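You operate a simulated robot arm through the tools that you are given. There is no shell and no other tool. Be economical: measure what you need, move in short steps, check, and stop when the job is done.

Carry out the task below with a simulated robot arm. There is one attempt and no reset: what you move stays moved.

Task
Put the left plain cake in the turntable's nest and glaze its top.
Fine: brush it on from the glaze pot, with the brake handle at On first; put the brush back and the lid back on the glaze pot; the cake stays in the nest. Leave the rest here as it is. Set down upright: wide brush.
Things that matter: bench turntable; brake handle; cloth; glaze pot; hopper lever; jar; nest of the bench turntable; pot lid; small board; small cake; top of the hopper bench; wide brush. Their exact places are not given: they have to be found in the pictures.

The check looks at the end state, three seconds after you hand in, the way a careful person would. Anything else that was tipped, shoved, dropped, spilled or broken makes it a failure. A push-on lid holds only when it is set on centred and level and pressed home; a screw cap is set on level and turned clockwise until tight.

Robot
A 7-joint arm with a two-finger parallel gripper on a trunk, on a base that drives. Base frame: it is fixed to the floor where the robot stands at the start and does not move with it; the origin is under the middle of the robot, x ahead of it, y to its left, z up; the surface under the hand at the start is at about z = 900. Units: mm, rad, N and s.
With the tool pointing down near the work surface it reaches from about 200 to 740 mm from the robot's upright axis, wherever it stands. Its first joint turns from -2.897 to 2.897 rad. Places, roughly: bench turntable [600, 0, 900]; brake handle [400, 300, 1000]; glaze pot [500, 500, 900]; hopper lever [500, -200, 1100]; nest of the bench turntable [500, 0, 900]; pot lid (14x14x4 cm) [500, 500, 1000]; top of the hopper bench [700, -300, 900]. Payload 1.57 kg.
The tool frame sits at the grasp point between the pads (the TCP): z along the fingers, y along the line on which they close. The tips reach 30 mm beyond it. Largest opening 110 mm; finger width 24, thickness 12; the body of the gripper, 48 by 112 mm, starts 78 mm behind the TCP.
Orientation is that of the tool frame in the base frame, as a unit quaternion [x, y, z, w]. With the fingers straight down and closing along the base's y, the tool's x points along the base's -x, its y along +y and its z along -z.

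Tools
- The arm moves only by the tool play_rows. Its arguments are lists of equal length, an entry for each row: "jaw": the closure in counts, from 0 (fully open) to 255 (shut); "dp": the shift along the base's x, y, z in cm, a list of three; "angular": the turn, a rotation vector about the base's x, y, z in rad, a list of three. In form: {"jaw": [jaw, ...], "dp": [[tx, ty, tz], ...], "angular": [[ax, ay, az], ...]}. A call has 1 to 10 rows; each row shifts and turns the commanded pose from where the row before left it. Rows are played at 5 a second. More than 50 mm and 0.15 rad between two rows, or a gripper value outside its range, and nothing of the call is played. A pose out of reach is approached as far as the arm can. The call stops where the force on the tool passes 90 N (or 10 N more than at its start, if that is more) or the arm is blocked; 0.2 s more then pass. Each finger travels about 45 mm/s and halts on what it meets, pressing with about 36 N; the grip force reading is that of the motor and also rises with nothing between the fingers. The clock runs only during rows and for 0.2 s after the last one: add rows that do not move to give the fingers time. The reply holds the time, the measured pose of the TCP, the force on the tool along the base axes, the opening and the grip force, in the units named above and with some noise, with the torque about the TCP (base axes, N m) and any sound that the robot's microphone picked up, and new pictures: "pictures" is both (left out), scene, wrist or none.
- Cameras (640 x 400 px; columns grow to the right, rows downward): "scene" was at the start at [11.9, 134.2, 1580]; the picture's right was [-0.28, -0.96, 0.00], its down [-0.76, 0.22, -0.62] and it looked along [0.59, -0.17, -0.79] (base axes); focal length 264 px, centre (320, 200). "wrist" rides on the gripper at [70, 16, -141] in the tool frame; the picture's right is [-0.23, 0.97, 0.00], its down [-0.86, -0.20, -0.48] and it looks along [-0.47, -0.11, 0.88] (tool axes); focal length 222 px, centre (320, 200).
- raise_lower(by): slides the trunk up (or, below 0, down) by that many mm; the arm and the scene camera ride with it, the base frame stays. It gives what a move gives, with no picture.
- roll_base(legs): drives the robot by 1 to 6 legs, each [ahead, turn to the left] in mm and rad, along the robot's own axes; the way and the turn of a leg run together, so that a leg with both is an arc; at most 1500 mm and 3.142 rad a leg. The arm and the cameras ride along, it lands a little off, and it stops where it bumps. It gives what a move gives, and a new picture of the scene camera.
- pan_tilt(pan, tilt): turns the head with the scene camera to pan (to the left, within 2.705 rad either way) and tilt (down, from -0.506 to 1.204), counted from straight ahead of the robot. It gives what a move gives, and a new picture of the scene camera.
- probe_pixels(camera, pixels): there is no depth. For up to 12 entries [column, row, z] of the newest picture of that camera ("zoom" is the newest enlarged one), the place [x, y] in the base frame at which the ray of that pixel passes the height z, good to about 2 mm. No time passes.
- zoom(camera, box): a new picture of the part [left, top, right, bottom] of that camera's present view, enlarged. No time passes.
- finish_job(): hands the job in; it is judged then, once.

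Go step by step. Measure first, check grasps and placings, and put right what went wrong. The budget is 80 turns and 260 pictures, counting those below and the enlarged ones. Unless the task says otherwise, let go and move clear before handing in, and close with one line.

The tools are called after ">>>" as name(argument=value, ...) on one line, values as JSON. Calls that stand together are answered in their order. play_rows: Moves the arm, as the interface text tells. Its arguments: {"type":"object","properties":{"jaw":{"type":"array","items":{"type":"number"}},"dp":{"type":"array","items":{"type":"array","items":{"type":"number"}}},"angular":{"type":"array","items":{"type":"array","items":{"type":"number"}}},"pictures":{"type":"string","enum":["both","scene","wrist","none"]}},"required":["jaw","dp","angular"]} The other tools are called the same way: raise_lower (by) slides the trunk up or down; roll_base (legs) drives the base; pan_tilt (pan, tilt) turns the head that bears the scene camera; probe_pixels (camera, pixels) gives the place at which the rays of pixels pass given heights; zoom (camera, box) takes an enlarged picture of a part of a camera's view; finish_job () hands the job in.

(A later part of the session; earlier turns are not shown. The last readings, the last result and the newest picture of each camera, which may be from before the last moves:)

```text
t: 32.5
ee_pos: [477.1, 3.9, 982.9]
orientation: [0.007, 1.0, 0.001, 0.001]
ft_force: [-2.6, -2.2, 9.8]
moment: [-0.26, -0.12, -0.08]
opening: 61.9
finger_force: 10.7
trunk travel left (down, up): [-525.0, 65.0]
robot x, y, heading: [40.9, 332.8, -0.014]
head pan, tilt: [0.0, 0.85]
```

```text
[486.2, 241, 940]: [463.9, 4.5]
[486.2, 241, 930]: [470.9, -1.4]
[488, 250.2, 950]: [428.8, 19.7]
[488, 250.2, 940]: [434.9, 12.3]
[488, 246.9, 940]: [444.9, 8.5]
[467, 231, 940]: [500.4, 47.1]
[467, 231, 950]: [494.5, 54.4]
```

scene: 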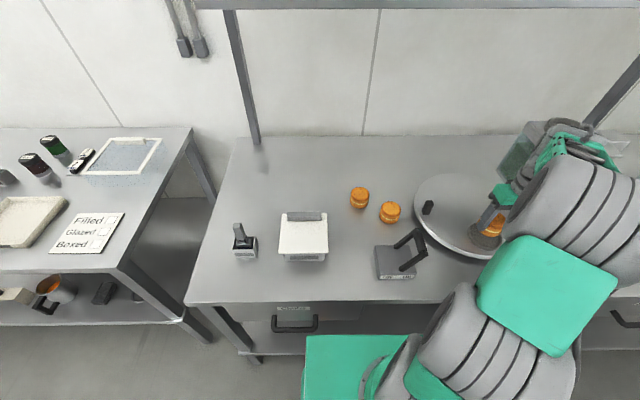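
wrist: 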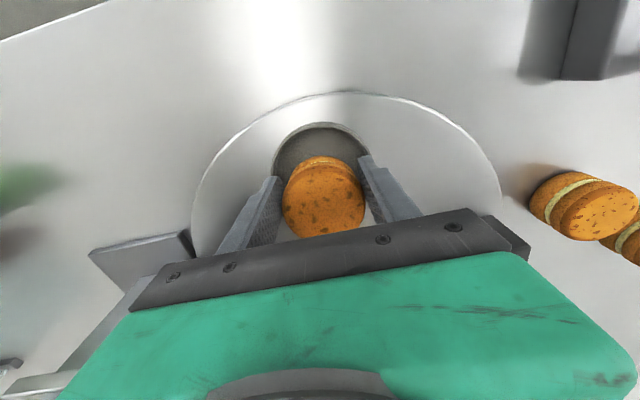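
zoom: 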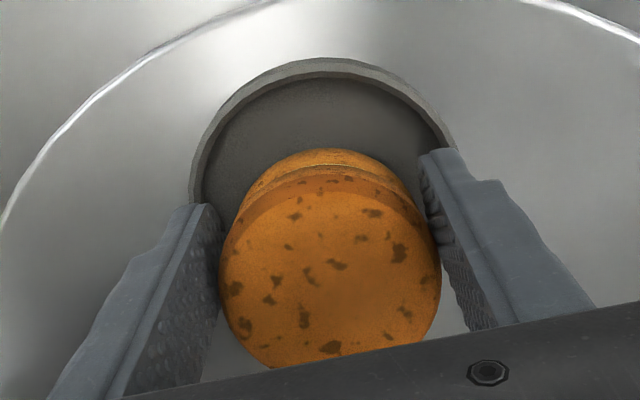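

>>> probe_pixels(camera="zoom", pixels=[[330, 272, 990], [320, 366, 990], [220, 280, 990], [441, 275, 990], [325, 178, 990], [325, 149, 932], [325, 165, 960]])

>>> probe_pixels(camera="wrist", pixels=[[560, 190, 957], [567, 172, 900]])

>>> zoom(camera="wrist", box=[480, 130, 640, 230])

```text
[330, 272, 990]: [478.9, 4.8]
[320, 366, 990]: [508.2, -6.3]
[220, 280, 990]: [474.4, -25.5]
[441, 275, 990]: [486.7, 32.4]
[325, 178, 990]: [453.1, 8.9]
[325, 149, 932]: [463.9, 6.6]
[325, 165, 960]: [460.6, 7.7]
```

```text
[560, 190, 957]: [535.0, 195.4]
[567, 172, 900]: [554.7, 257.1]
```

```text
4.00 times, centred on (560, 180) of wrist
```

zoom: 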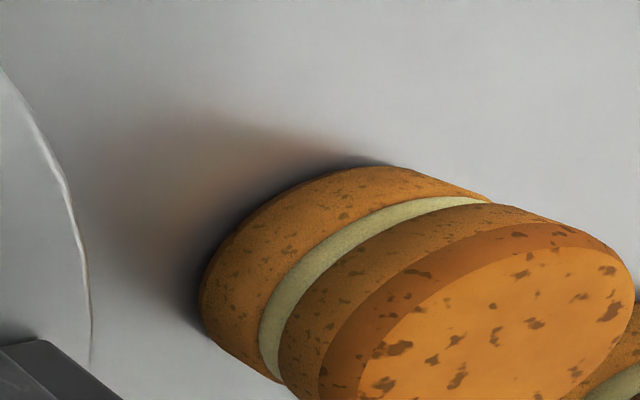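

The cake seems to sit ~6–8 mm ahead of the TCP and its far edge touched the rim. I'll lift, shift −x by 8 mm, and look again.

>>> play_rows(jaw=[255, 255, 255], dp=[[0, 0, 1.2], [-0.8, 0, 0], [0, 0, 0]], angular=[[0, 0, 0], [0, 0, 0], [0, 0, 0]], pictures="wrist")

>>> zoom(camera="scene", box=[460, 200, 540, 250])

>>> zoom(camera="wrist", box=[200, 100, 440, 250])

```text
t: 33.3
ee_pos: [468.3, 5.0, 994.9]
orientation: [0.007, 1.0, 0.0, 0.001]
ft_force: [0.6, -0.2, -0.6]
moment: [0.0, -0.02, -0.02]
opening: 61.4
finger_force: 10.7
trunk travel left (down, up): [-525.0, 65.0]
robot x, y, heading: [38.7, 330.7, -0.014]
head pan, tilt: [0.0, 0.85]
```

wrist: 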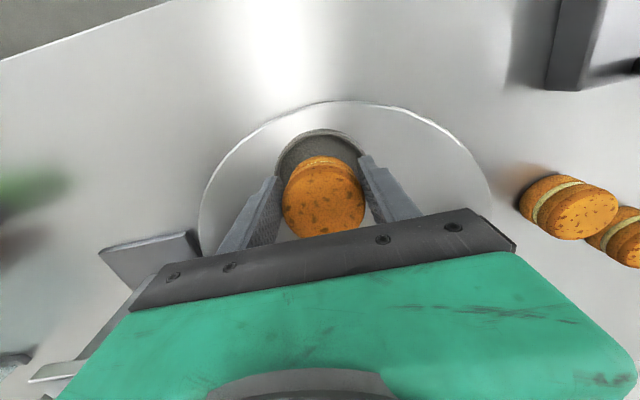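

```text
8.00 times, centred on (500, 225) of scene
```

zoom: 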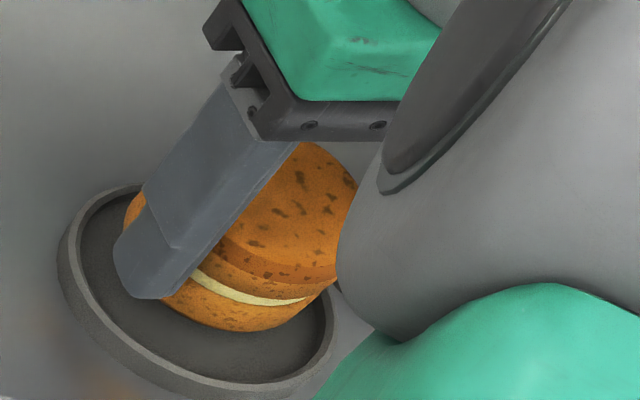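

```text
2.67 times, centred on (320, 175) of wrist
```

zoom: 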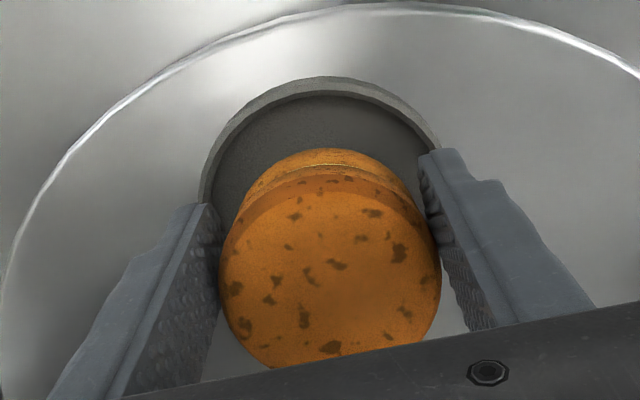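

The cake is pitched a little now and still forward; shift another 6 mm toward −x and descend gently.

>>> play_rows(jaw=[255, 255, 255, 255, 255], dp=[[-0.6, 0, 0], [0, 0, -0.6], [0, 0, -0.5], [0, 0, -0.5], [0, 0, 0]], angular=[[0, 0, 0], [0, 0, 0], [0, 0, 0], [0, 0, 0], [0, 0, 0]], pictures="wrist")

>>> zoom(camera="scene", box=[460, 200, 540, 250])

>>> zoom(camera="wrist", box=[200, 100, 440, 250])

```text
t: 34.5
ee_pos: [462.7, 3.4, 980.2]
orientation: [0.007, 1.0, -0.001, 0.001]
ft_force: [2.7, -1.5, 8.6]
moment: [-0.02, 0.02, -0.01]
opening: 61.9
finger_force: 10.9
trunk travel left (down, up): [-525.0, 65.0]
robot x, y, heading: [42.3, 329.7, -0.016]
head pan, tilt: [0.0, 0.85]
```

wrist: 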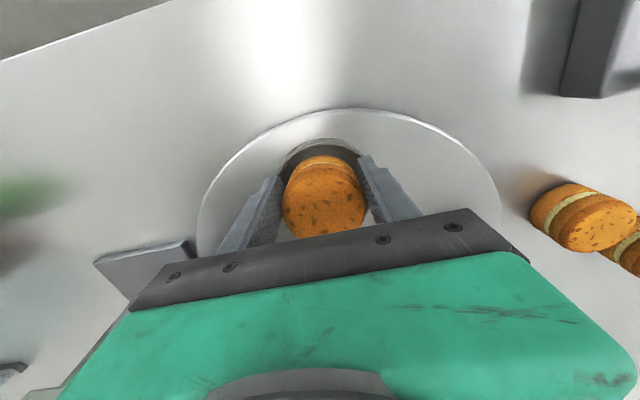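

```text
8.00 times, centred on (500, 225) of scene
```

zoom: 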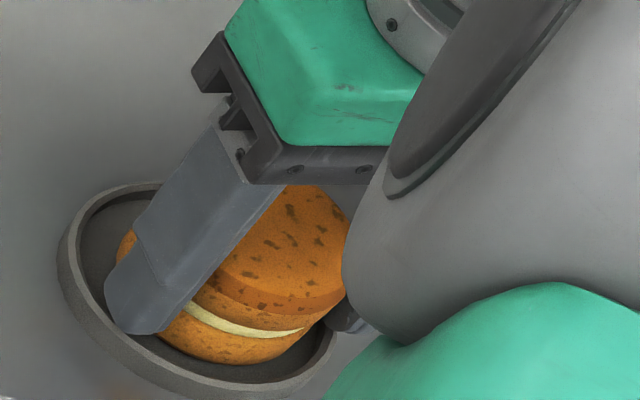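

```text
2.67 times, centred on (320, 175) of wrist
```

zoom: 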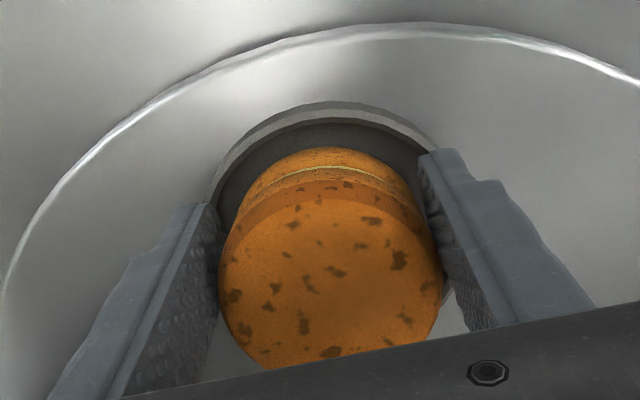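

Contact with even moment; the cake looks inside the rim. Releasing slowly and lifting a bit to view.

>>> play_rows(jaw=[110, 90, 60, 40, 0, 0, 0, 0], dp=[[0, 0, 0], [0, 0, 0], [0, 0, 0], [0, 0, 0], [0, 0, 3], [0, 0, 4], [0, 0, 4], [-3, 3, 4]], angular=[[0, 0, 0], [0, 0, 0], [0, 0, 0], [0, 0, 0], [0, 0, 0], [0, 0, 0], [0, 0, 0], [0, 0, 0]])

>>> zoom(camera="scene", box=[460, 200, 540, 250])

>>> zoom(camera="wrist", box=[200, 100, 440, 250])

```text
refused: row 8 steps farther than a row can; nothing moved
```

```text
8.00 times, centred on (500, 225) of scene
```

zoom: 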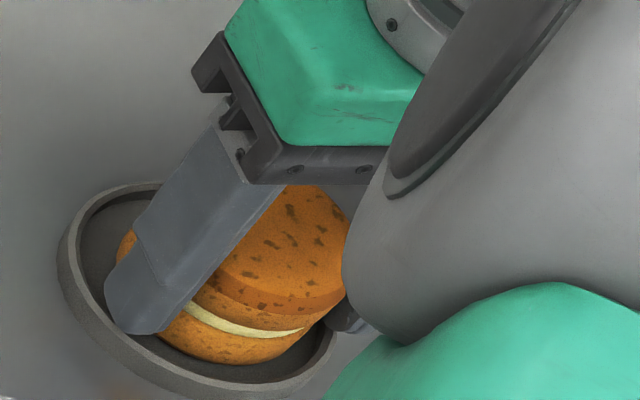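

```text
2.67 times, centred on (320, 175) of wrist
```

zoom: 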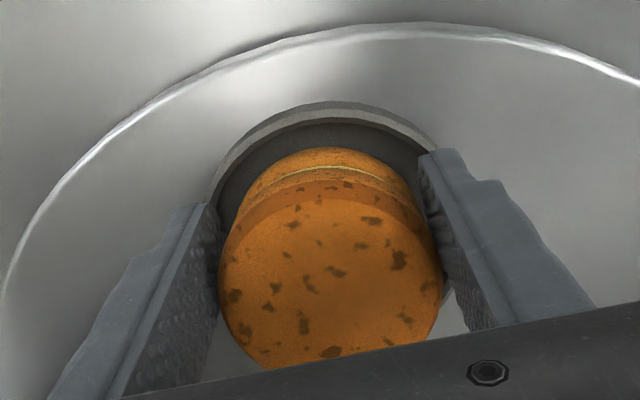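

The last row was too long; repeat with shorter steps.

>>> play_rows(jaw=[110, 90, 60, 40, 0, 0, 0, 0, 0], dp=[[0, 0, 0], [0, 0, 0], [0, 0, 0], [0, 0, 0], [0, 0, 3], [0, 0, 4], [0, 0, 4], [-3, 3, 0], [0, 4, 0]], angular=[[0, 0, 0], [0, 0, 0], [0, 0, 0], [0, 0, 0], [0, 0, 0], [0, 0, 0], [0, 0, 0], [0, 0, 0], [0, 0, 0]])

>>> zoom(camera="scene", box=[440, 190, 540, 252.5])

>>> zoom(camera="wrist", box=[160, 50, 400, 200])

```text
t: 36.5
ee_pos: [431.8, 75.0, 1088.5]
orientation: [0.007, 1.0, 0.0, 0.0]
ft_force: [1.0, 0.4, -0.3]
moment: [0.0, -0.03, -0.03]
opening: 110.0
finger_force: 0.0
trunk travel left (down, up): [-525.0, 65.0]
robot x, y, heading: [41.5, 329.3, -0.013]
head pan, tilt: [0.0, 0.85]
```

scene: 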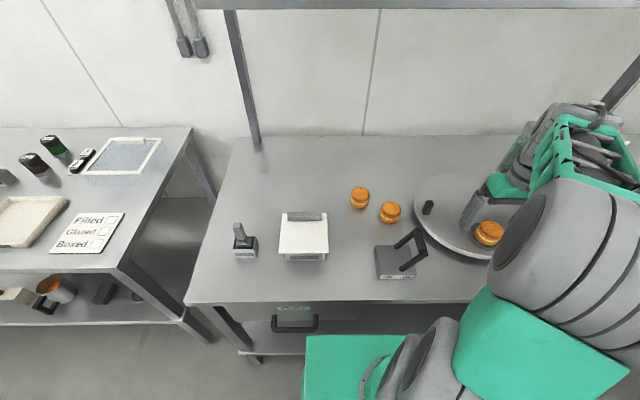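
wrist: 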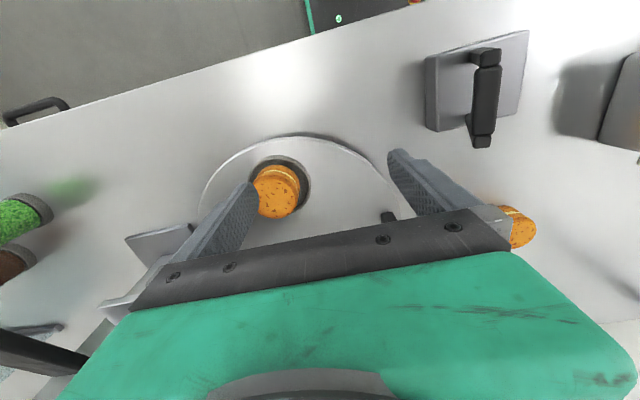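

```text
6.40 times, centred on (490, 221) of scene
```

zoom: 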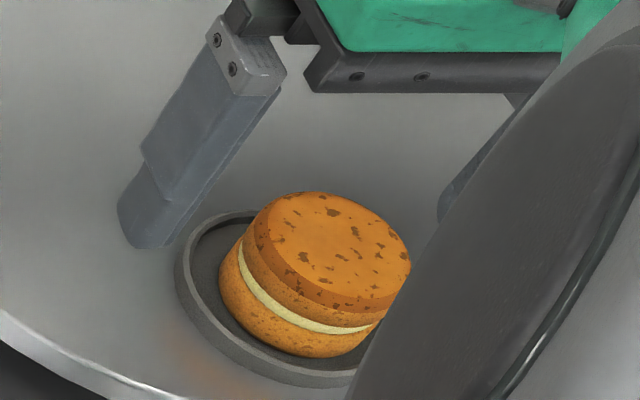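

```text
2.67 times, centred on (280, 125) of wrist
```

zoom: 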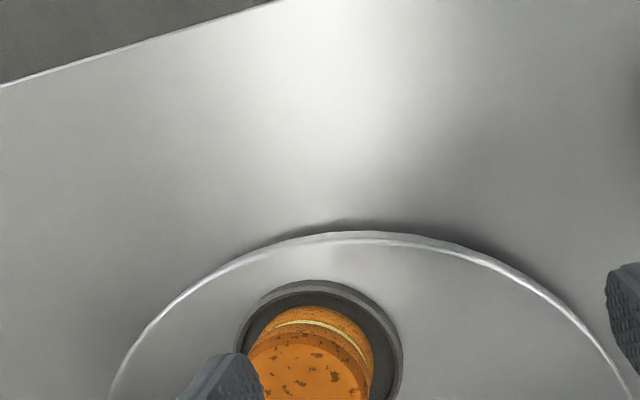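

The cake sits inside the nest rim. Now moving to the pot, high, over the brake; viewing lid and brush.

>>> play_rows(jaw=[0, 0, 0, 0, 0, 0, 0, 0, 0, 0], dp=[[0, 0, 4.5], [0, 4, 2.5], [0, 4.9, 0], [0, 4.9, 0], [0, 4.9, 0], [0, 4.9, 0], [0, 4.9, 0], [0, 4.9, 0], [0, 4.9, 0], [0, 4.9, 0]], angular=[[0, 0, 0], [0, 0, 0], [0, 0, 0], [0, 0, 0], [0, 0, 0], [0, 0, 0], [0, 0, 0], [0, 0, 0], [0, 0, 0], [0, 0, 0]])

>>> zoom(camera="wrist", box=[220, 50, 540, 250])

>>> zoom(camera="scene", box=[440, 190, 540, 252.5])

>>> zoom(camera="scene", box=[220, 195, 348, 275])

```text
t: 38.7
ee_pos: [434.3, 506.7, 1158.9]
orientation: [0.007, 1.0, 0.0, 0.0]
ft_force: [-0.1, 0.5, 0.2]
moment: [0.0, -0.01, -0.02]
opening: 109.9
finger_force: 0.0
trunk travel left (down, up): [-525.0, 65.0]
robot x, y, heading: [42.2, 331.6, -0.01]
head pan, tilt: [0.0, 0.85]
```

scene: 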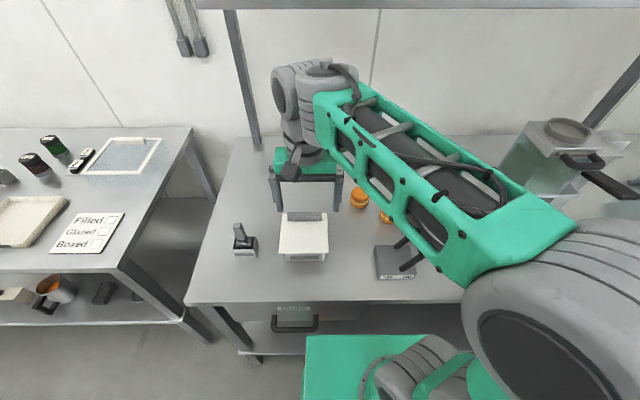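
wrist: 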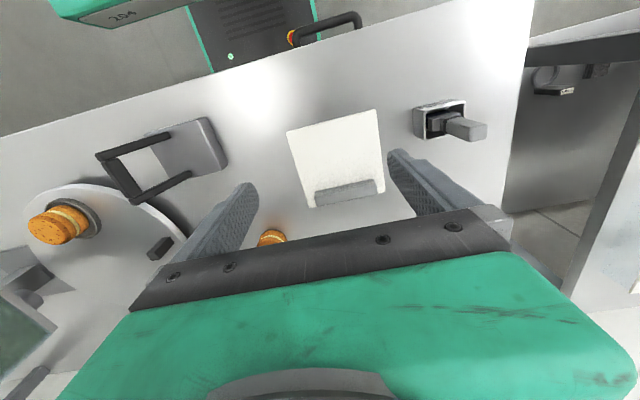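

```text
2.00 times, centred on (380, 150) of wrist
```

zoom: 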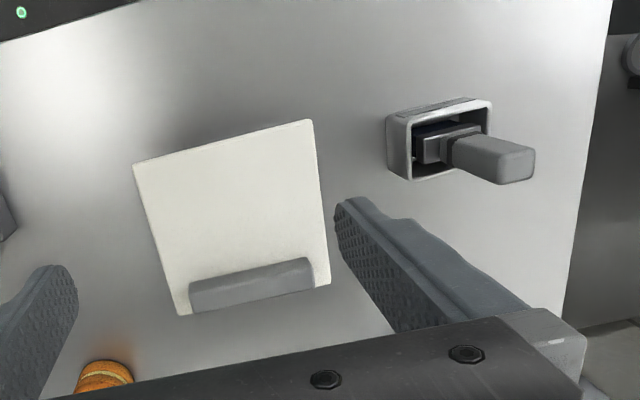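

```text
6.40 times, centred on (490, 221) of scene
```

zoom: 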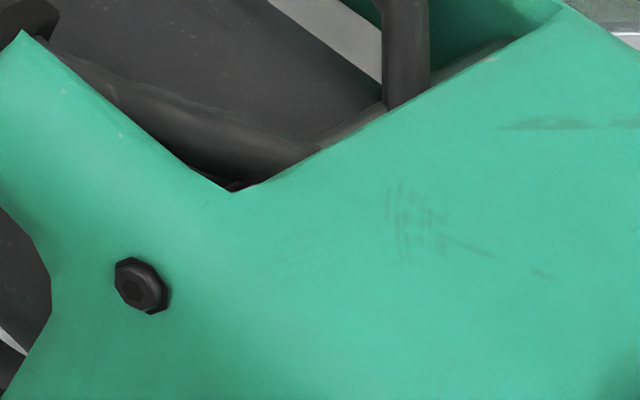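

```text
5.00 times, centred on (284, 235) of scene
```

zoom: 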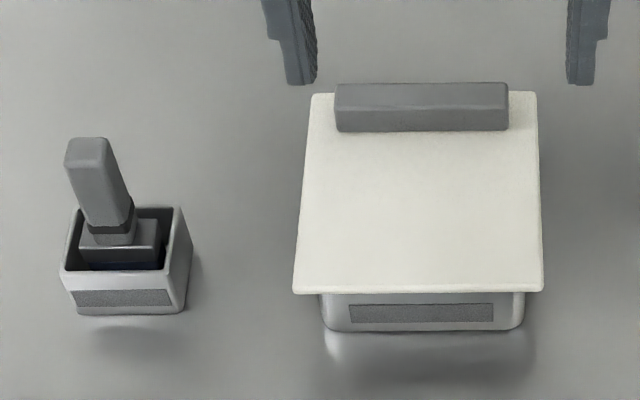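

Triangulating lid corners, bar ends and brush handle.

>>> probe_pixels(camera="scene", pixels=[[278.8, 253.4, 960], [278.8, 253.4, 990], [328.6, 253.4, 960], [328.6, 253.4, 990], [283, 213.6, 960], [283, 213.6, 990], [327.4, 213.4, 960], [327.4, 213.4, 990], [237.5, 222.8, 1000], [237.5, 222.8, 1030], [233, 249, 940], [256, 249, 940]])

>>> probe_pixels(camera="wrist", pixels=[[376.5, 109.5, 960], [376.5, 109.5, 990], [286.5, 132, 960], [286.5, 132, 990], [385, 192, 960], [385, 192, 990], [310, 208, 960], [310, 208, 990], [480, 130, 1000], [480, 130, 1030], [414, 106, 940], [464, 99, 940]])

```text
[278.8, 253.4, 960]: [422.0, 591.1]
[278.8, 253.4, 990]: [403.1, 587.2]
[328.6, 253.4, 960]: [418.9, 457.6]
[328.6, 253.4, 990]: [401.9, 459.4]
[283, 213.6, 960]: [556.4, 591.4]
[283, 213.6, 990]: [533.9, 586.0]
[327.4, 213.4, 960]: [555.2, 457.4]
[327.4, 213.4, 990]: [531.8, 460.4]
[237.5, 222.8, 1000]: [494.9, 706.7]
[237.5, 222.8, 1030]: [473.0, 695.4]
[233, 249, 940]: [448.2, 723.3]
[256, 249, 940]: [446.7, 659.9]
```

```text
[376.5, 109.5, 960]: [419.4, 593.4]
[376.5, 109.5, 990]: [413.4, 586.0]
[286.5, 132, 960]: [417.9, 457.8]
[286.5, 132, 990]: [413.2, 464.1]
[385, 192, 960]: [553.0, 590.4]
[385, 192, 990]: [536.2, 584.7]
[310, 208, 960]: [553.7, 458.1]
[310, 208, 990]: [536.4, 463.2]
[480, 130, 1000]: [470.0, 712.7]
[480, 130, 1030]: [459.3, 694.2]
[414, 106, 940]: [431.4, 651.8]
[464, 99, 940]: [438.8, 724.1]
```

>>> probe_pixels(camera="scene", pixels=[[287.2, 221.2, 963], [321.6, 221.2, 963], [287.2, 211.7, 985], [321.6, 211.7, 985], [287.2, 217, 985], [287.2, 211.7, 995]])

>>> probe_pixels(camera="wrist", pixels=[[314, 191, 963], [376, 179, 963], [314, 191, 985], [376, 179, 985], [316, 206.5, 985], [377.5, 194, 985], [345, 198, 985]])

>>> zoom(camera="wrist", box=[290, 150, 410, 225])

```text
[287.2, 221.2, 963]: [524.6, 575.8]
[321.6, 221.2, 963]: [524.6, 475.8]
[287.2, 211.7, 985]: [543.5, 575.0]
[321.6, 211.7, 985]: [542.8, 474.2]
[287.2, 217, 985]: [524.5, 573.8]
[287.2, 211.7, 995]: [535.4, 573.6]
```

```text
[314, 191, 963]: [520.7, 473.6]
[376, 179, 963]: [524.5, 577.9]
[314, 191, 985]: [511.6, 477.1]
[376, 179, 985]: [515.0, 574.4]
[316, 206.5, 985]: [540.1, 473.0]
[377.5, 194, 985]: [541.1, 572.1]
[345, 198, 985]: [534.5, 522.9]
```

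```text
5.33 times, centred on (350, 188) of wrist
```

zoom: 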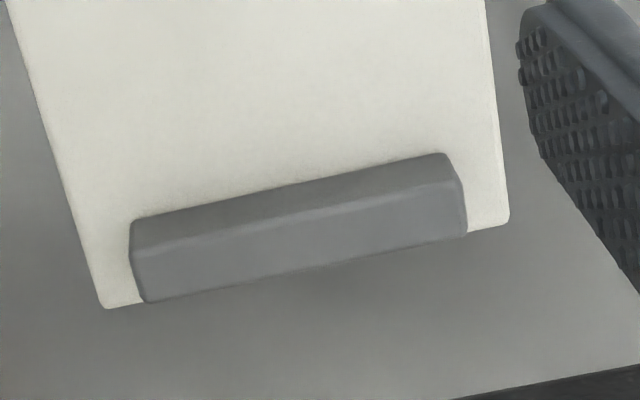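

Lid is flat at z≈962, x 419–554, y 458–592; the bar spans x 524–543, y 475–575, up to z≈985. I'll turn the gripper +90° to close along x over the bar.

>>> play_rows(jaw=[0, 0, 0, 0, 0, 0, 0, 0, 0, 0], dp=[[1, 0.2, 0], [1, 0.2, 0], [1, 0.2, 0], [1, 0.2, 0], [1, 0.2, 0], [1, 0.2, 0], [1, 0.2, 0], [1, 0.2, 0], [1, 0.2, 0], [0.9, 0, 0]], angular=[[0, 0, 0.148], [0, 0, 0.148], [0, 0, 0.148], [0, 0, 0.148], [0, 0, 0.148], [0, 0, 0.148], [0, 0, 0.148], [0, 0, 0.148], [0, 0, 0.148], [0, 0, 0.148]], pictures="none")

>>> play_rows(jaw=[0, 100, 100, 100, 100], dp=[[0, 0, -3], [0, 0, -4], [0, 0, -3], [0, 0, -2], [0, 0, 0]], angular=[[0, 0, 0.105], [0, 0, 0], [0, 0, 0], [0, 0, 0], [0, 0, 0]])

>>> zoom(camera="scene", box=[220, 175, 380, 275])

```text
t: 40.9
ee_pos: [528.6, 523.4, 1157.5]
orientation: [-0.67, 0.742, -0.001, 0.0]
ft_force: [-0.2, 0.0, 0.1]
moment: [0.02, 0.0, -0.01]
opening: 110.1
finger_force: 0.1
trunk travel left (down, up): [-525.0, 65.0]
robot x, y, heading: [38.0, 330.9, -0.017]
head pan, tilt: [0.0, 0.85]
```

```text
t: 42.1
ee_pos: [531.0, 524.5, 1038.1]
orientation: [-0.707, 0.707, 0.0, 0.001]
ft_force: [-0.2, -0.4, -1.2]
moment: [0.01, -0.01, -0.04]
opening: 66.9
finger_force: 0.1
trunk travel left (down, up): [-525.0, 65.0]
robot x, y, heading: [39.0, 330.0, -0.012]
head pan, tilt: [0.0, 0.85]
```

scene: 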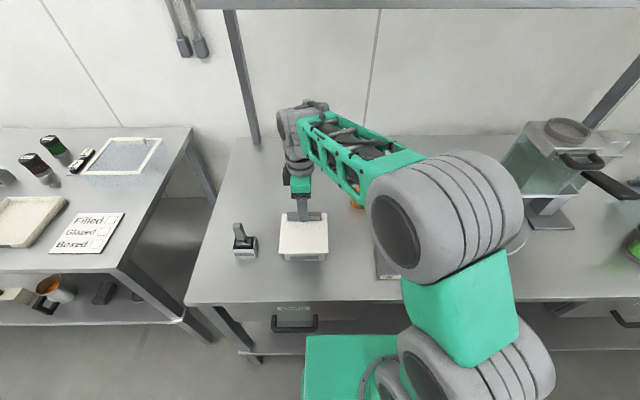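
wrist: 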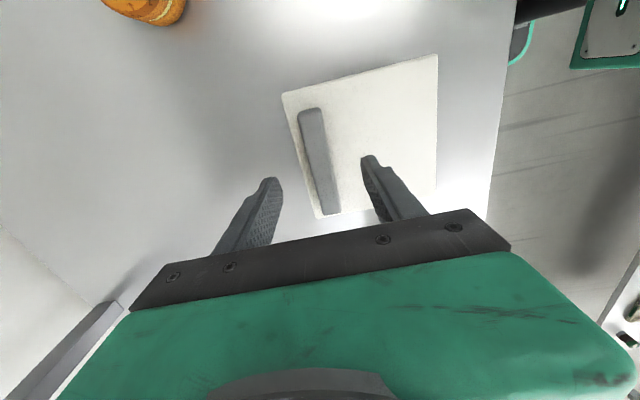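

```text
4.00 times, centred on (300, 225) of scene
```

zoom: 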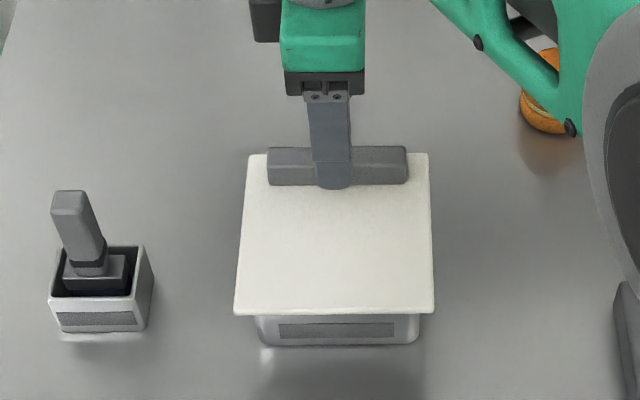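

Well aligned with the bar. Descend 42 mm (tips ~3 mm above lid), close.

>>> play_rows(jaw=[100, 100, 100, 180, 255, 255, 255, 255], dp=[[0.2, 0, -2], [0, 0, -1.5], [0, 0, -0.6], [0, 0, 0], [0, 0, 0], [0, 0, 0], [0, 0, 0], [0, 0, 0]], angular=[[0, 0, 0], [0, 0, 0], [0, 0, 0], [0, 0, 0], [0, 0, 0], [0, 0, 0], [0, 0, 0], [0, 0, 0]])

>>> zoom(camera="scene", box=[220, 175, 380, 275])

>>> zoom(camera="scene", box=[450, 180, 546, 240])

```text
t: 43.9
ee_pos: [534.0, 523.2, 996.9]
orientation: [-0.707, 0.708, 0.0, -0.001]
ft_force: [0.6, 0.2, -0.2]
moment: [-0.05, -0.02, -0.01]
opening: 19.0
finger_force: 32.8
trunk travel left (down, up): [-525.0, 65.0]
robot x, y, heading: [41.8, 329.9, -0.017]
head pan, tilt: [0.0, 0.85]
```

scene: 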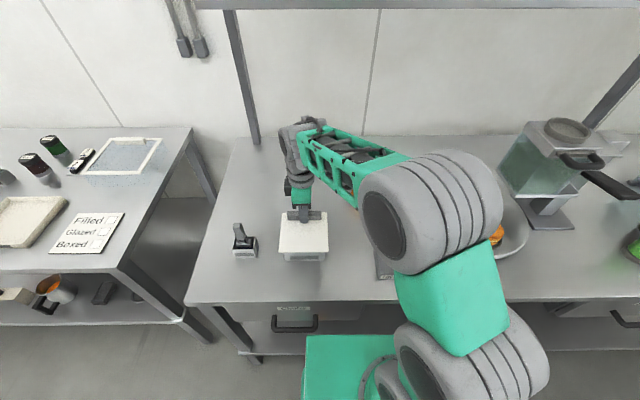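
wrist: 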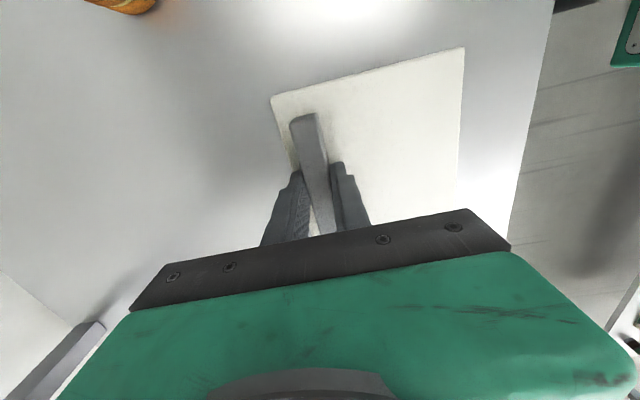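

```text
4.00 times, centred on (300, 225) of scene
```

zoom: 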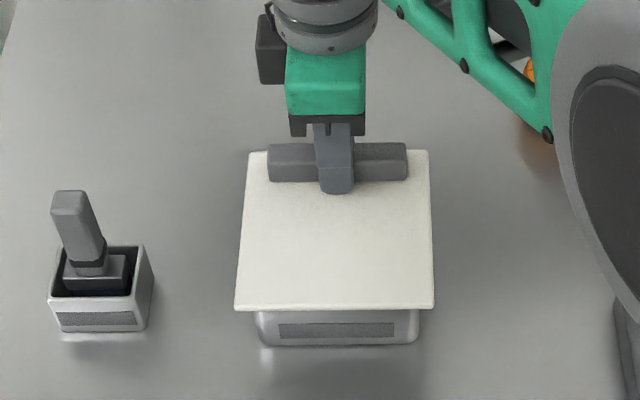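

```text
6.67 times, centred on (498, 210) of scene
```

zoom: 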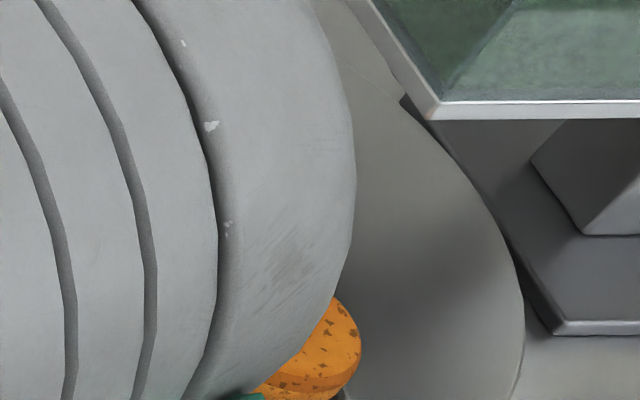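

Bar gripped (19 mm) at TCP (534,523.2,996.9). Lifting slowly and watching the force.

>>> play_rows(jaw=[255, 255, 255, 255], dp=[[0, 0, 0.5], [0, 0, 0.5], [0, 0, 1], [0, 0, 0]], angular=[[0, 0, 0], [0, 0, 0], [0, 0, 0], [0, 0, 0]])

>>> zoom(camera="scene", box=[220, 175, 380, 275])

```text
t: 44.9
ee_pos: [533.9, 525.4, 1017.6]
orientation: [0.707, -0.707, 0.0, 0.0]
ft_force: [-0.8, -1.3, -0.4]
moment: [-0.03, -0.07, 0.01]
opening: 18.9
finger_force: 33.3
trunk travel left (down, up): [-525.0, 65.0]
robot x, y, heading: [43.4, 333.4, -0.018]
head pan, tilt: [0.0, 0.85]
```

scene: 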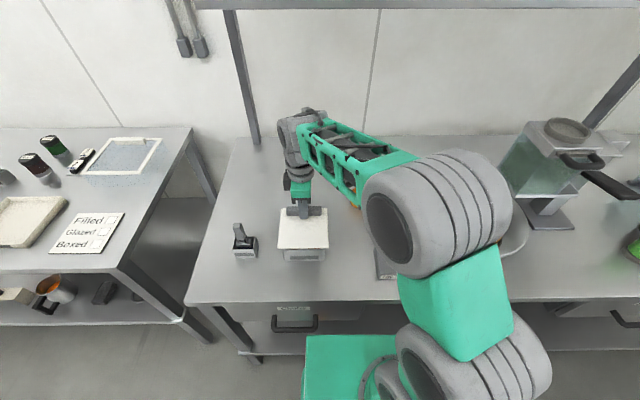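
wrist: 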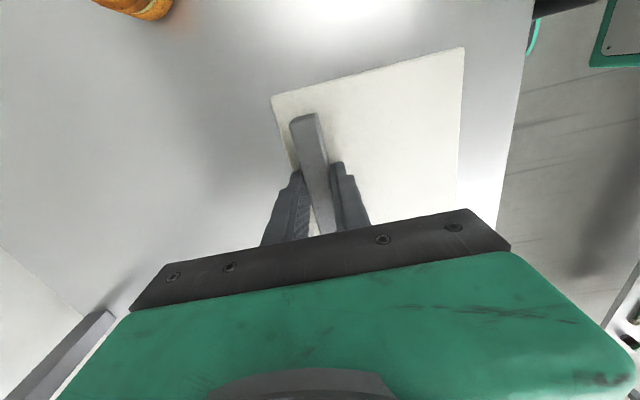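

```text
4.00 times, centred on (300, 225) of scene
```

zoom: 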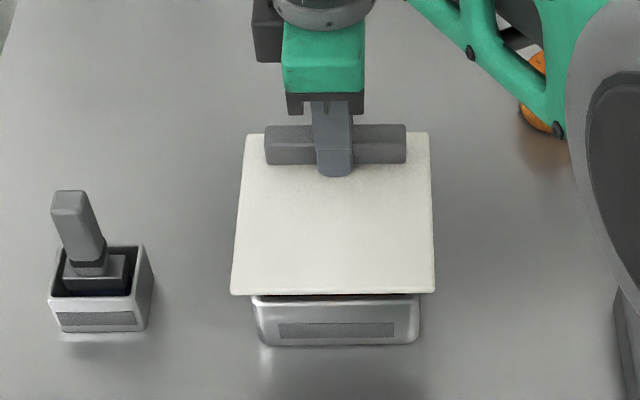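

Lid is free. Carry it to open bench at the back (lid centre ≈(650,560)) and descend close to the surface.

>>> play_rows(jaw=[255, 255, 255, 255, 255, 255, 255, 255, 255, 255], dp=[[0, 0, 3], [0, 0, 3], [4, 0.9, 0], [4, 0.9, 0], [4, 0.9, 0], [4.3, 0.9, 0], [0, 0, -4], [0, 0, -4], [0, 0, -2.5], [0, 0, 0]], angular=[[0, 0, 0], [0, 0, 0], [0, 0, 0], [0, 0, 0], [0, 0, 0], [0, 0, 0], [0, 0, 0], [0, 0, 0], [0, 0, 0], [0, 0, 0]])

>>> zoom(camera="scene", box=[220, 150, 380, 250])

```text
t: 47.1
ee_pos: [695.9, 561.8, 970.7]
orientation: [0.707, -0.707, 0.001, 0.0]
ft_force: [0.4, -0.1, -0.2]
moment: [0.04, 0.0, -0.01]
opening: 18.9
finger_force: 33.0
trunk travel left (down, up): [-525.0, 65.0]
robot x, y, heading: [43.8, 334.8, -0.019]
head pan, tilt: [0.0, 0.85]
```

scene: 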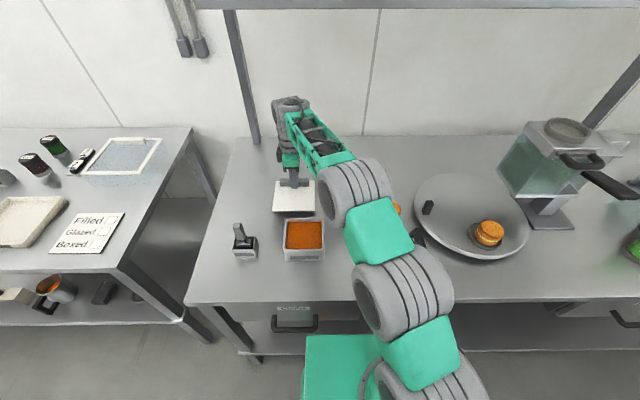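
wrist: 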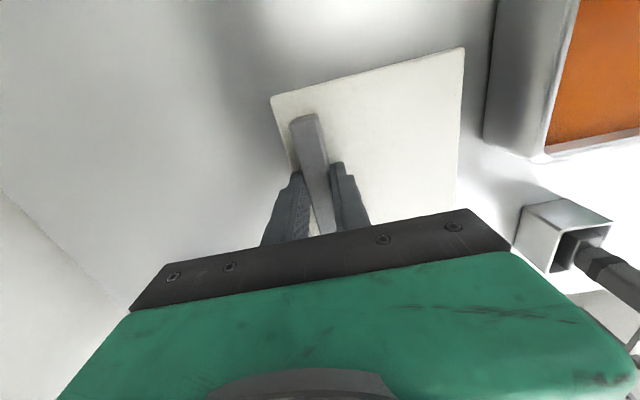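

```text
4.00 times, centred on (300, 200) of scene
```

zoom: 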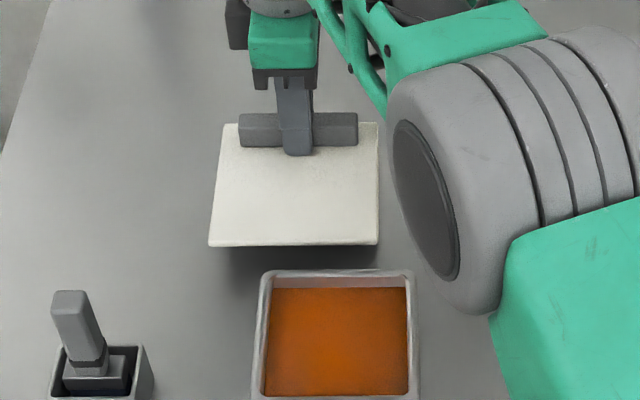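

Pot is open (glaze at zoom (340,340)). Lower the lid until contact; also inspect the cake, now in clear view.

>>> play_rows(jaw=[255, 255, 255, 255], dp=[[0, 0, -0.8], [0, 0, -0.5], [0, 0, -0.3], [0, 0, 0]], angular=[[0, 0, 0], [0, 0, 0], [0, 0, 0], [0, 0, 0]], pictures="none")

>>> zoom(camera="scene", box=[440, 200, 536, 260])

>>> zoom(camera="scene", box=[240, 160, 352, 230])

```text
t: 48.1
ee_pos: [695.8, 561.0, 956.3]
orientation: [-0.707, 0.707, 0.001, 0.0]
ft_force: [-0.5, 0.3, 0.0]
moment: [0.02, -0.06, 0.02]
opening: 19.0
finger_force: 33.1
trunk travel left (down, up): [-525.0, 65.0]
robot x, y, heading: [39.0, 329.3, -0.015]
head pan, tilt: [0.0, 0.85]
```

```text
6.67 times, centred on (488, 230) of scene
```

zoom: 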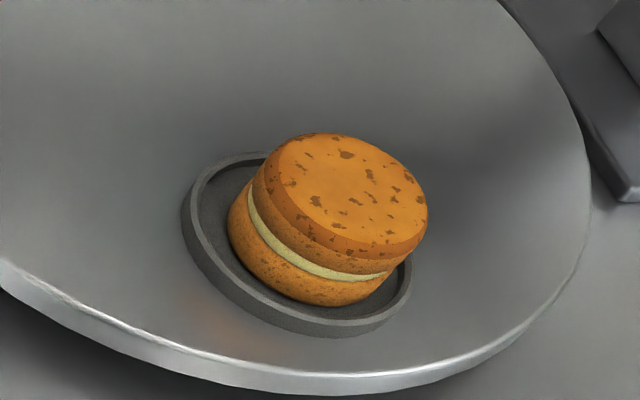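

```text
5.71 times, centred on (296, 195) of scene
```

zoom: 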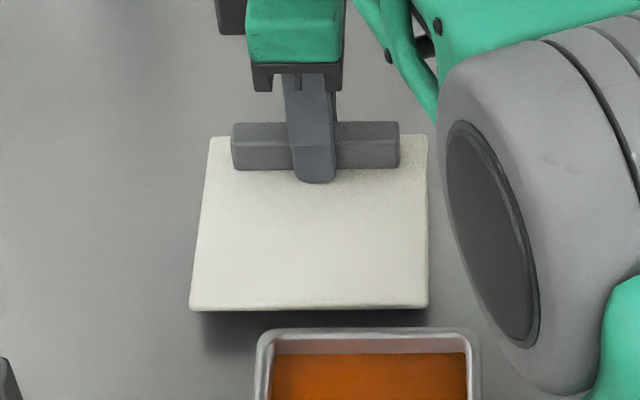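

The cake stands flat in the nest. Continue lowering the lid.

>>> play_rows(jaw=[255, 255, 255, 255, 255], dp=[[0, 0, -0.4], [0, 0, -0.3], [0, 0, -0.3], [0, 0, -0.2], [0, 0, 0]], angular=[[0, 0, 0], [0, 0, 0], [0, 0, 0], [0, 0, 0], [0, 0, 0]], pictures="none")

>>> zoom(camera="scene", box=[240, 160, 352, 230])

```text
t: 49.3
ee_pos: [696.0, 560.8, 943.3]
orientation: [0.707, -0.707, 0.0, 0.0]
ft_force: [0.5, 0.5, -0.7]
moment: [0.02, -0.04, -0.01]
opening: 19.1
finger_force: 32.7
trunk travel left (down, up): [-525.0, 65.0]
robot x, y, heading: [43.9, 329.0, -0.009]
head pan, tilt: [0.0, 0.85]
```

```text
5.71 times, centred on (296, 195) of scene
```

zoom: 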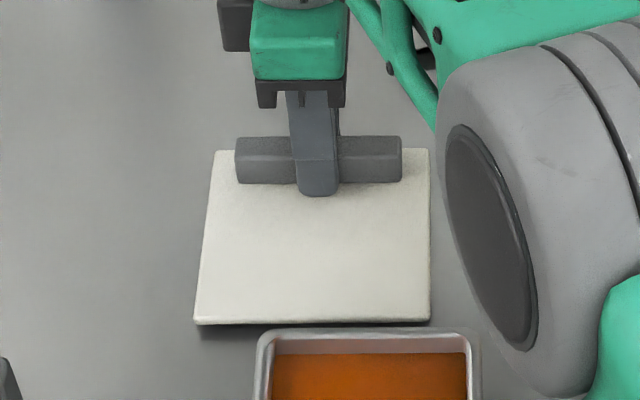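

>>> play_rows(jaw=[255, 255, 255, 255], dp=[[0, 0, -0.2], [0, 0, -0.2], [0, 0, -0.1], [0, 0, 0]], angular=[[0, 0, 0], [0, 0, 0], [0, 0, 0], [0, 0, 0]], pictures="none")

>>> zoom(camera="scene", box=[240, 160, 352, 230])

```text
t: 50.3
ee_pos: [695.6, 560.2, 943.6]
orientation: [-0.707, 0.707, -0.003, 0.004]
ft_force: [0.6, 0.2, 23.5]
moment: [-0.38, 0.48, 0.0]
opening: 19.0
finger_force: 33.4
trunk travel left (down, up): [-525.0, 65.0]
robot x, y, heading: [40.4, 329.1, -0.022]
head pan, tilt: [0.0, 0.85]
```

```text
5.71 times, centred on (296, 195) of scene
```

zoom: 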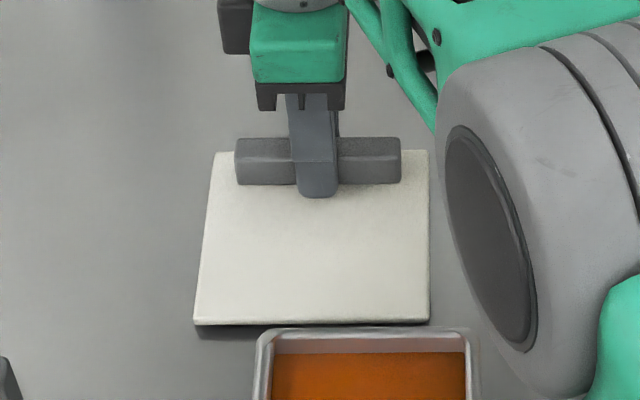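

Lid rests on the bench (23 N at z 943). Relieve, release, rise, and head over near the brush.

>>> play_rows(jaw=[255, 180, 140, 100, 100, 100, 100, 100], dp=[[0, 0, 0.45], [0, 0, 0], [0, 0, 0], [0, 0, 0], [0, 0, 4], [0, 0, 4.9], [0, 0, 4.9], [0, 0, 4.9]], angular=[[0, 0, 0], [0, 0, 0], [0, 0, 0], [0, 0, 0], [0, 0, 0], [0, 0, 0], [0, 0, 0], [0, 0, 0]], pictures="none")

>>> play_rows(jaw=[100, 60, 20, 0, 0, 0, 0], dp=[[0, 0, 4.5], [-4.3, 1, 0], [-4.3, 1, 0], [-4.3, 1, 0], [-4.3, 1, 0], [-4.3, 1, 0], [0, 0, 0]], angular=[[0, 0, 0], [0, 0, 0], [0, 0, 0], [0, 0, 0], [0, 0, 0], [0, 0, 0], [0, 0, 0]])

>>> zoom(camera="wrist", box=[240, 50, 480, 200])

>>> zoom(camera="scene", box=[215, 175, 343, 255])

```text
t: 52.1
ee_pos: [695.5, 559.2, 1131.2]
orientation: [0.707, -0.707, 0.0, 0.001]
ft_force: [-0.2, 0.4, 0.5]
moment: [0.01, 0.01, 0.0]
opening: 66.8
finger_force: 0.0
trunk travel left (down, up): [-525.0, 65.0]
robot x, y, heading: [38.9, 332.2, -0.013]
head pan, tilt: [0.0, 0.85]
```

```text
t: 53.7
ee_pos: [470.6, 606.4, 1158.5]
orientation: [0.707, -0.707, 0.0, 0.0]
ft_force: [0.7, 0.0, -0.1]
moment: [0.0, -0.01, 0.0]
opening: 110.0
finger_force: 0.0
out of reach, approached as far as the arm can: row 1, 2
trunk travel left (down, up): [-525.0, 65.0]
robot x, y, heading: [39.5, 330.2, -0.013]
head pan, tilt: [0.0, 0.85]
```

scene: 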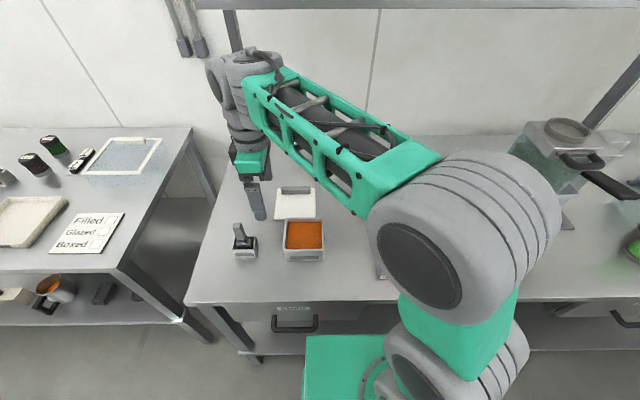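
wrist: 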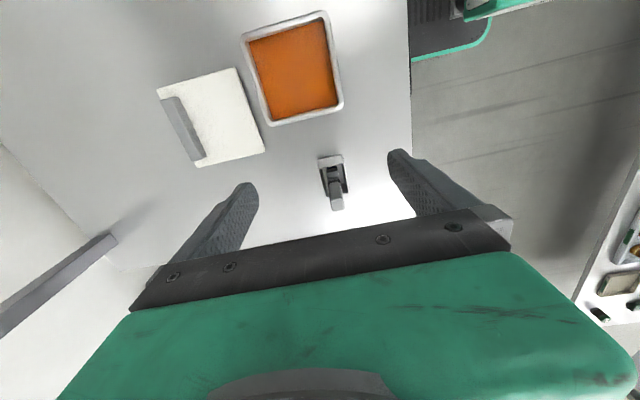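

```text
2.67 times, centred on (360, 125) of wrist
```

zoom: 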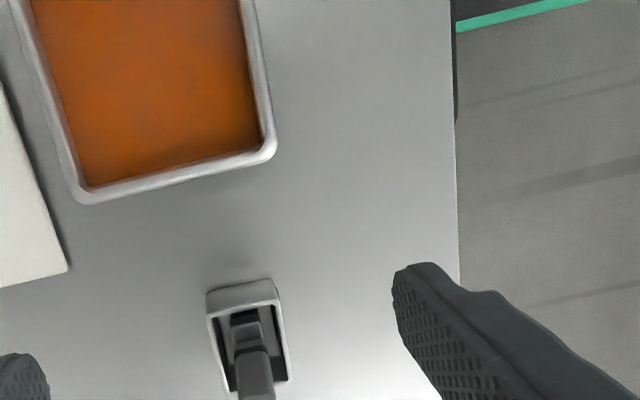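

```text
5.00 times, centred on (279, 215) of scene
```

zoom: 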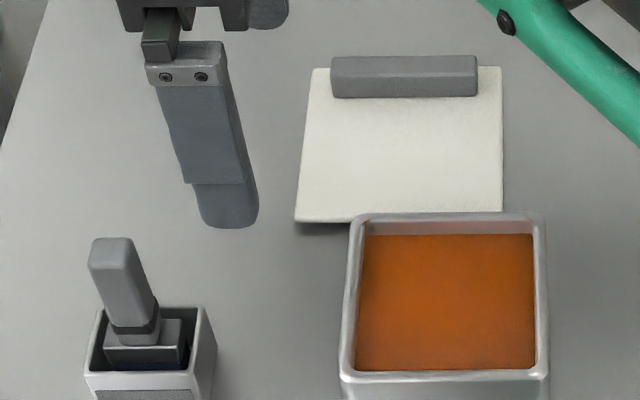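

>>> zoom(camera="wrist", box=[296, 145, 376, 220])

>>> zoom(camera="scene", box=[222, 215, 270, 265])

```text
5.33 times, centred on (336, 182) of wrist
```

zoom: 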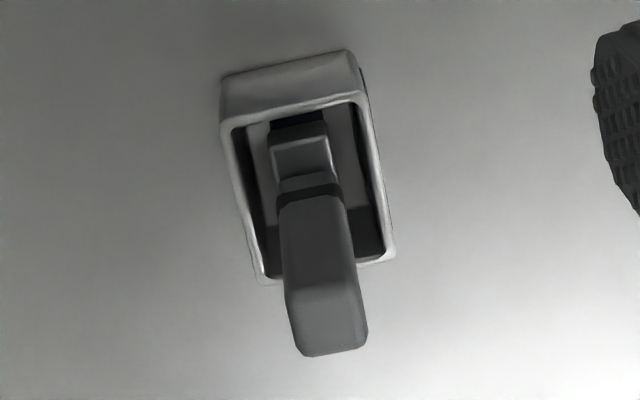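

```text
8.00 times, centred on (246, 240) of scene
```

zoom: 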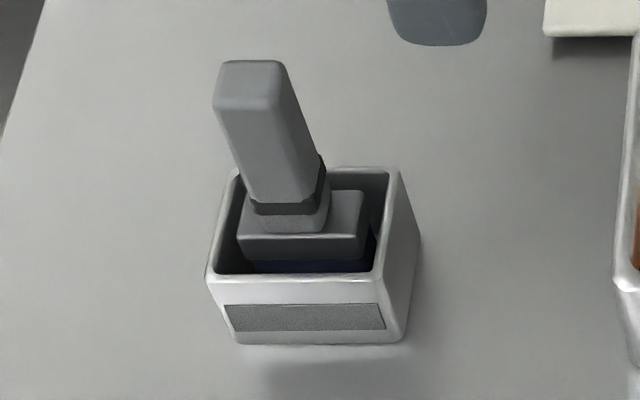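

>>> probe_pixels(camera="wrist", pixels=[[338.1, 204.5, 1030], [338.1, 204.5, 1050], [338.1, 204.5, 1070], [334.1, 181.1, 950], [334.1, 181.1, 970], [317.6, 167.9, 940], [342.6, 162.3, 940], [349.5, 192.3, 940], [325.7, 197.4, 940], [349.5, 192.3, 950]])

>>> probe_pixels(camera="scene", pixels=[[237.25, 225.75, 1030], [237.25, 225.75, 1050], [237.25, 225.75, 1070], [241.6, 240.6, 950], [241.6, 240.6, 970], [232, 249.4, 940], [254.1, 249.8, 940], [255.8, 236.3, 940], [235.6, 236, 940], [232, 249.4, 950]])

```text
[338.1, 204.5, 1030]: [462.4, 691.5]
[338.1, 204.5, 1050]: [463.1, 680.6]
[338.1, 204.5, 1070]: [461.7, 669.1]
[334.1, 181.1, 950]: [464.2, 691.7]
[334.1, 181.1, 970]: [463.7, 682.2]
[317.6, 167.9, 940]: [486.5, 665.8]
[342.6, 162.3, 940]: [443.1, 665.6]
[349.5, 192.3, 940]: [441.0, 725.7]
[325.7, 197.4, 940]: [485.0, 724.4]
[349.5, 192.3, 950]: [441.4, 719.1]
```

```text
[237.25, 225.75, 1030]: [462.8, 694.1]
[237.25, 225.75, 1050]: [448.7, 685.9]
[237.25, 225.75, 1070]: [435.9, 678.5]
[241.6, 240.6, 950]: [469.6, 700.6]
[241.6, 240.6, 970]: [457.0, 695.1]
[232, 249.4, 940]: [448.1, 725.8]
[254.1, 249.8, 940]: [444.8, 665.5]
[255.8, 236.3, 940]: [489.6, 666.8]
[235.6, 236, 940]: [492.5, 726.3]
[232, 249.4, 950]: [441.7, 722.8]
```

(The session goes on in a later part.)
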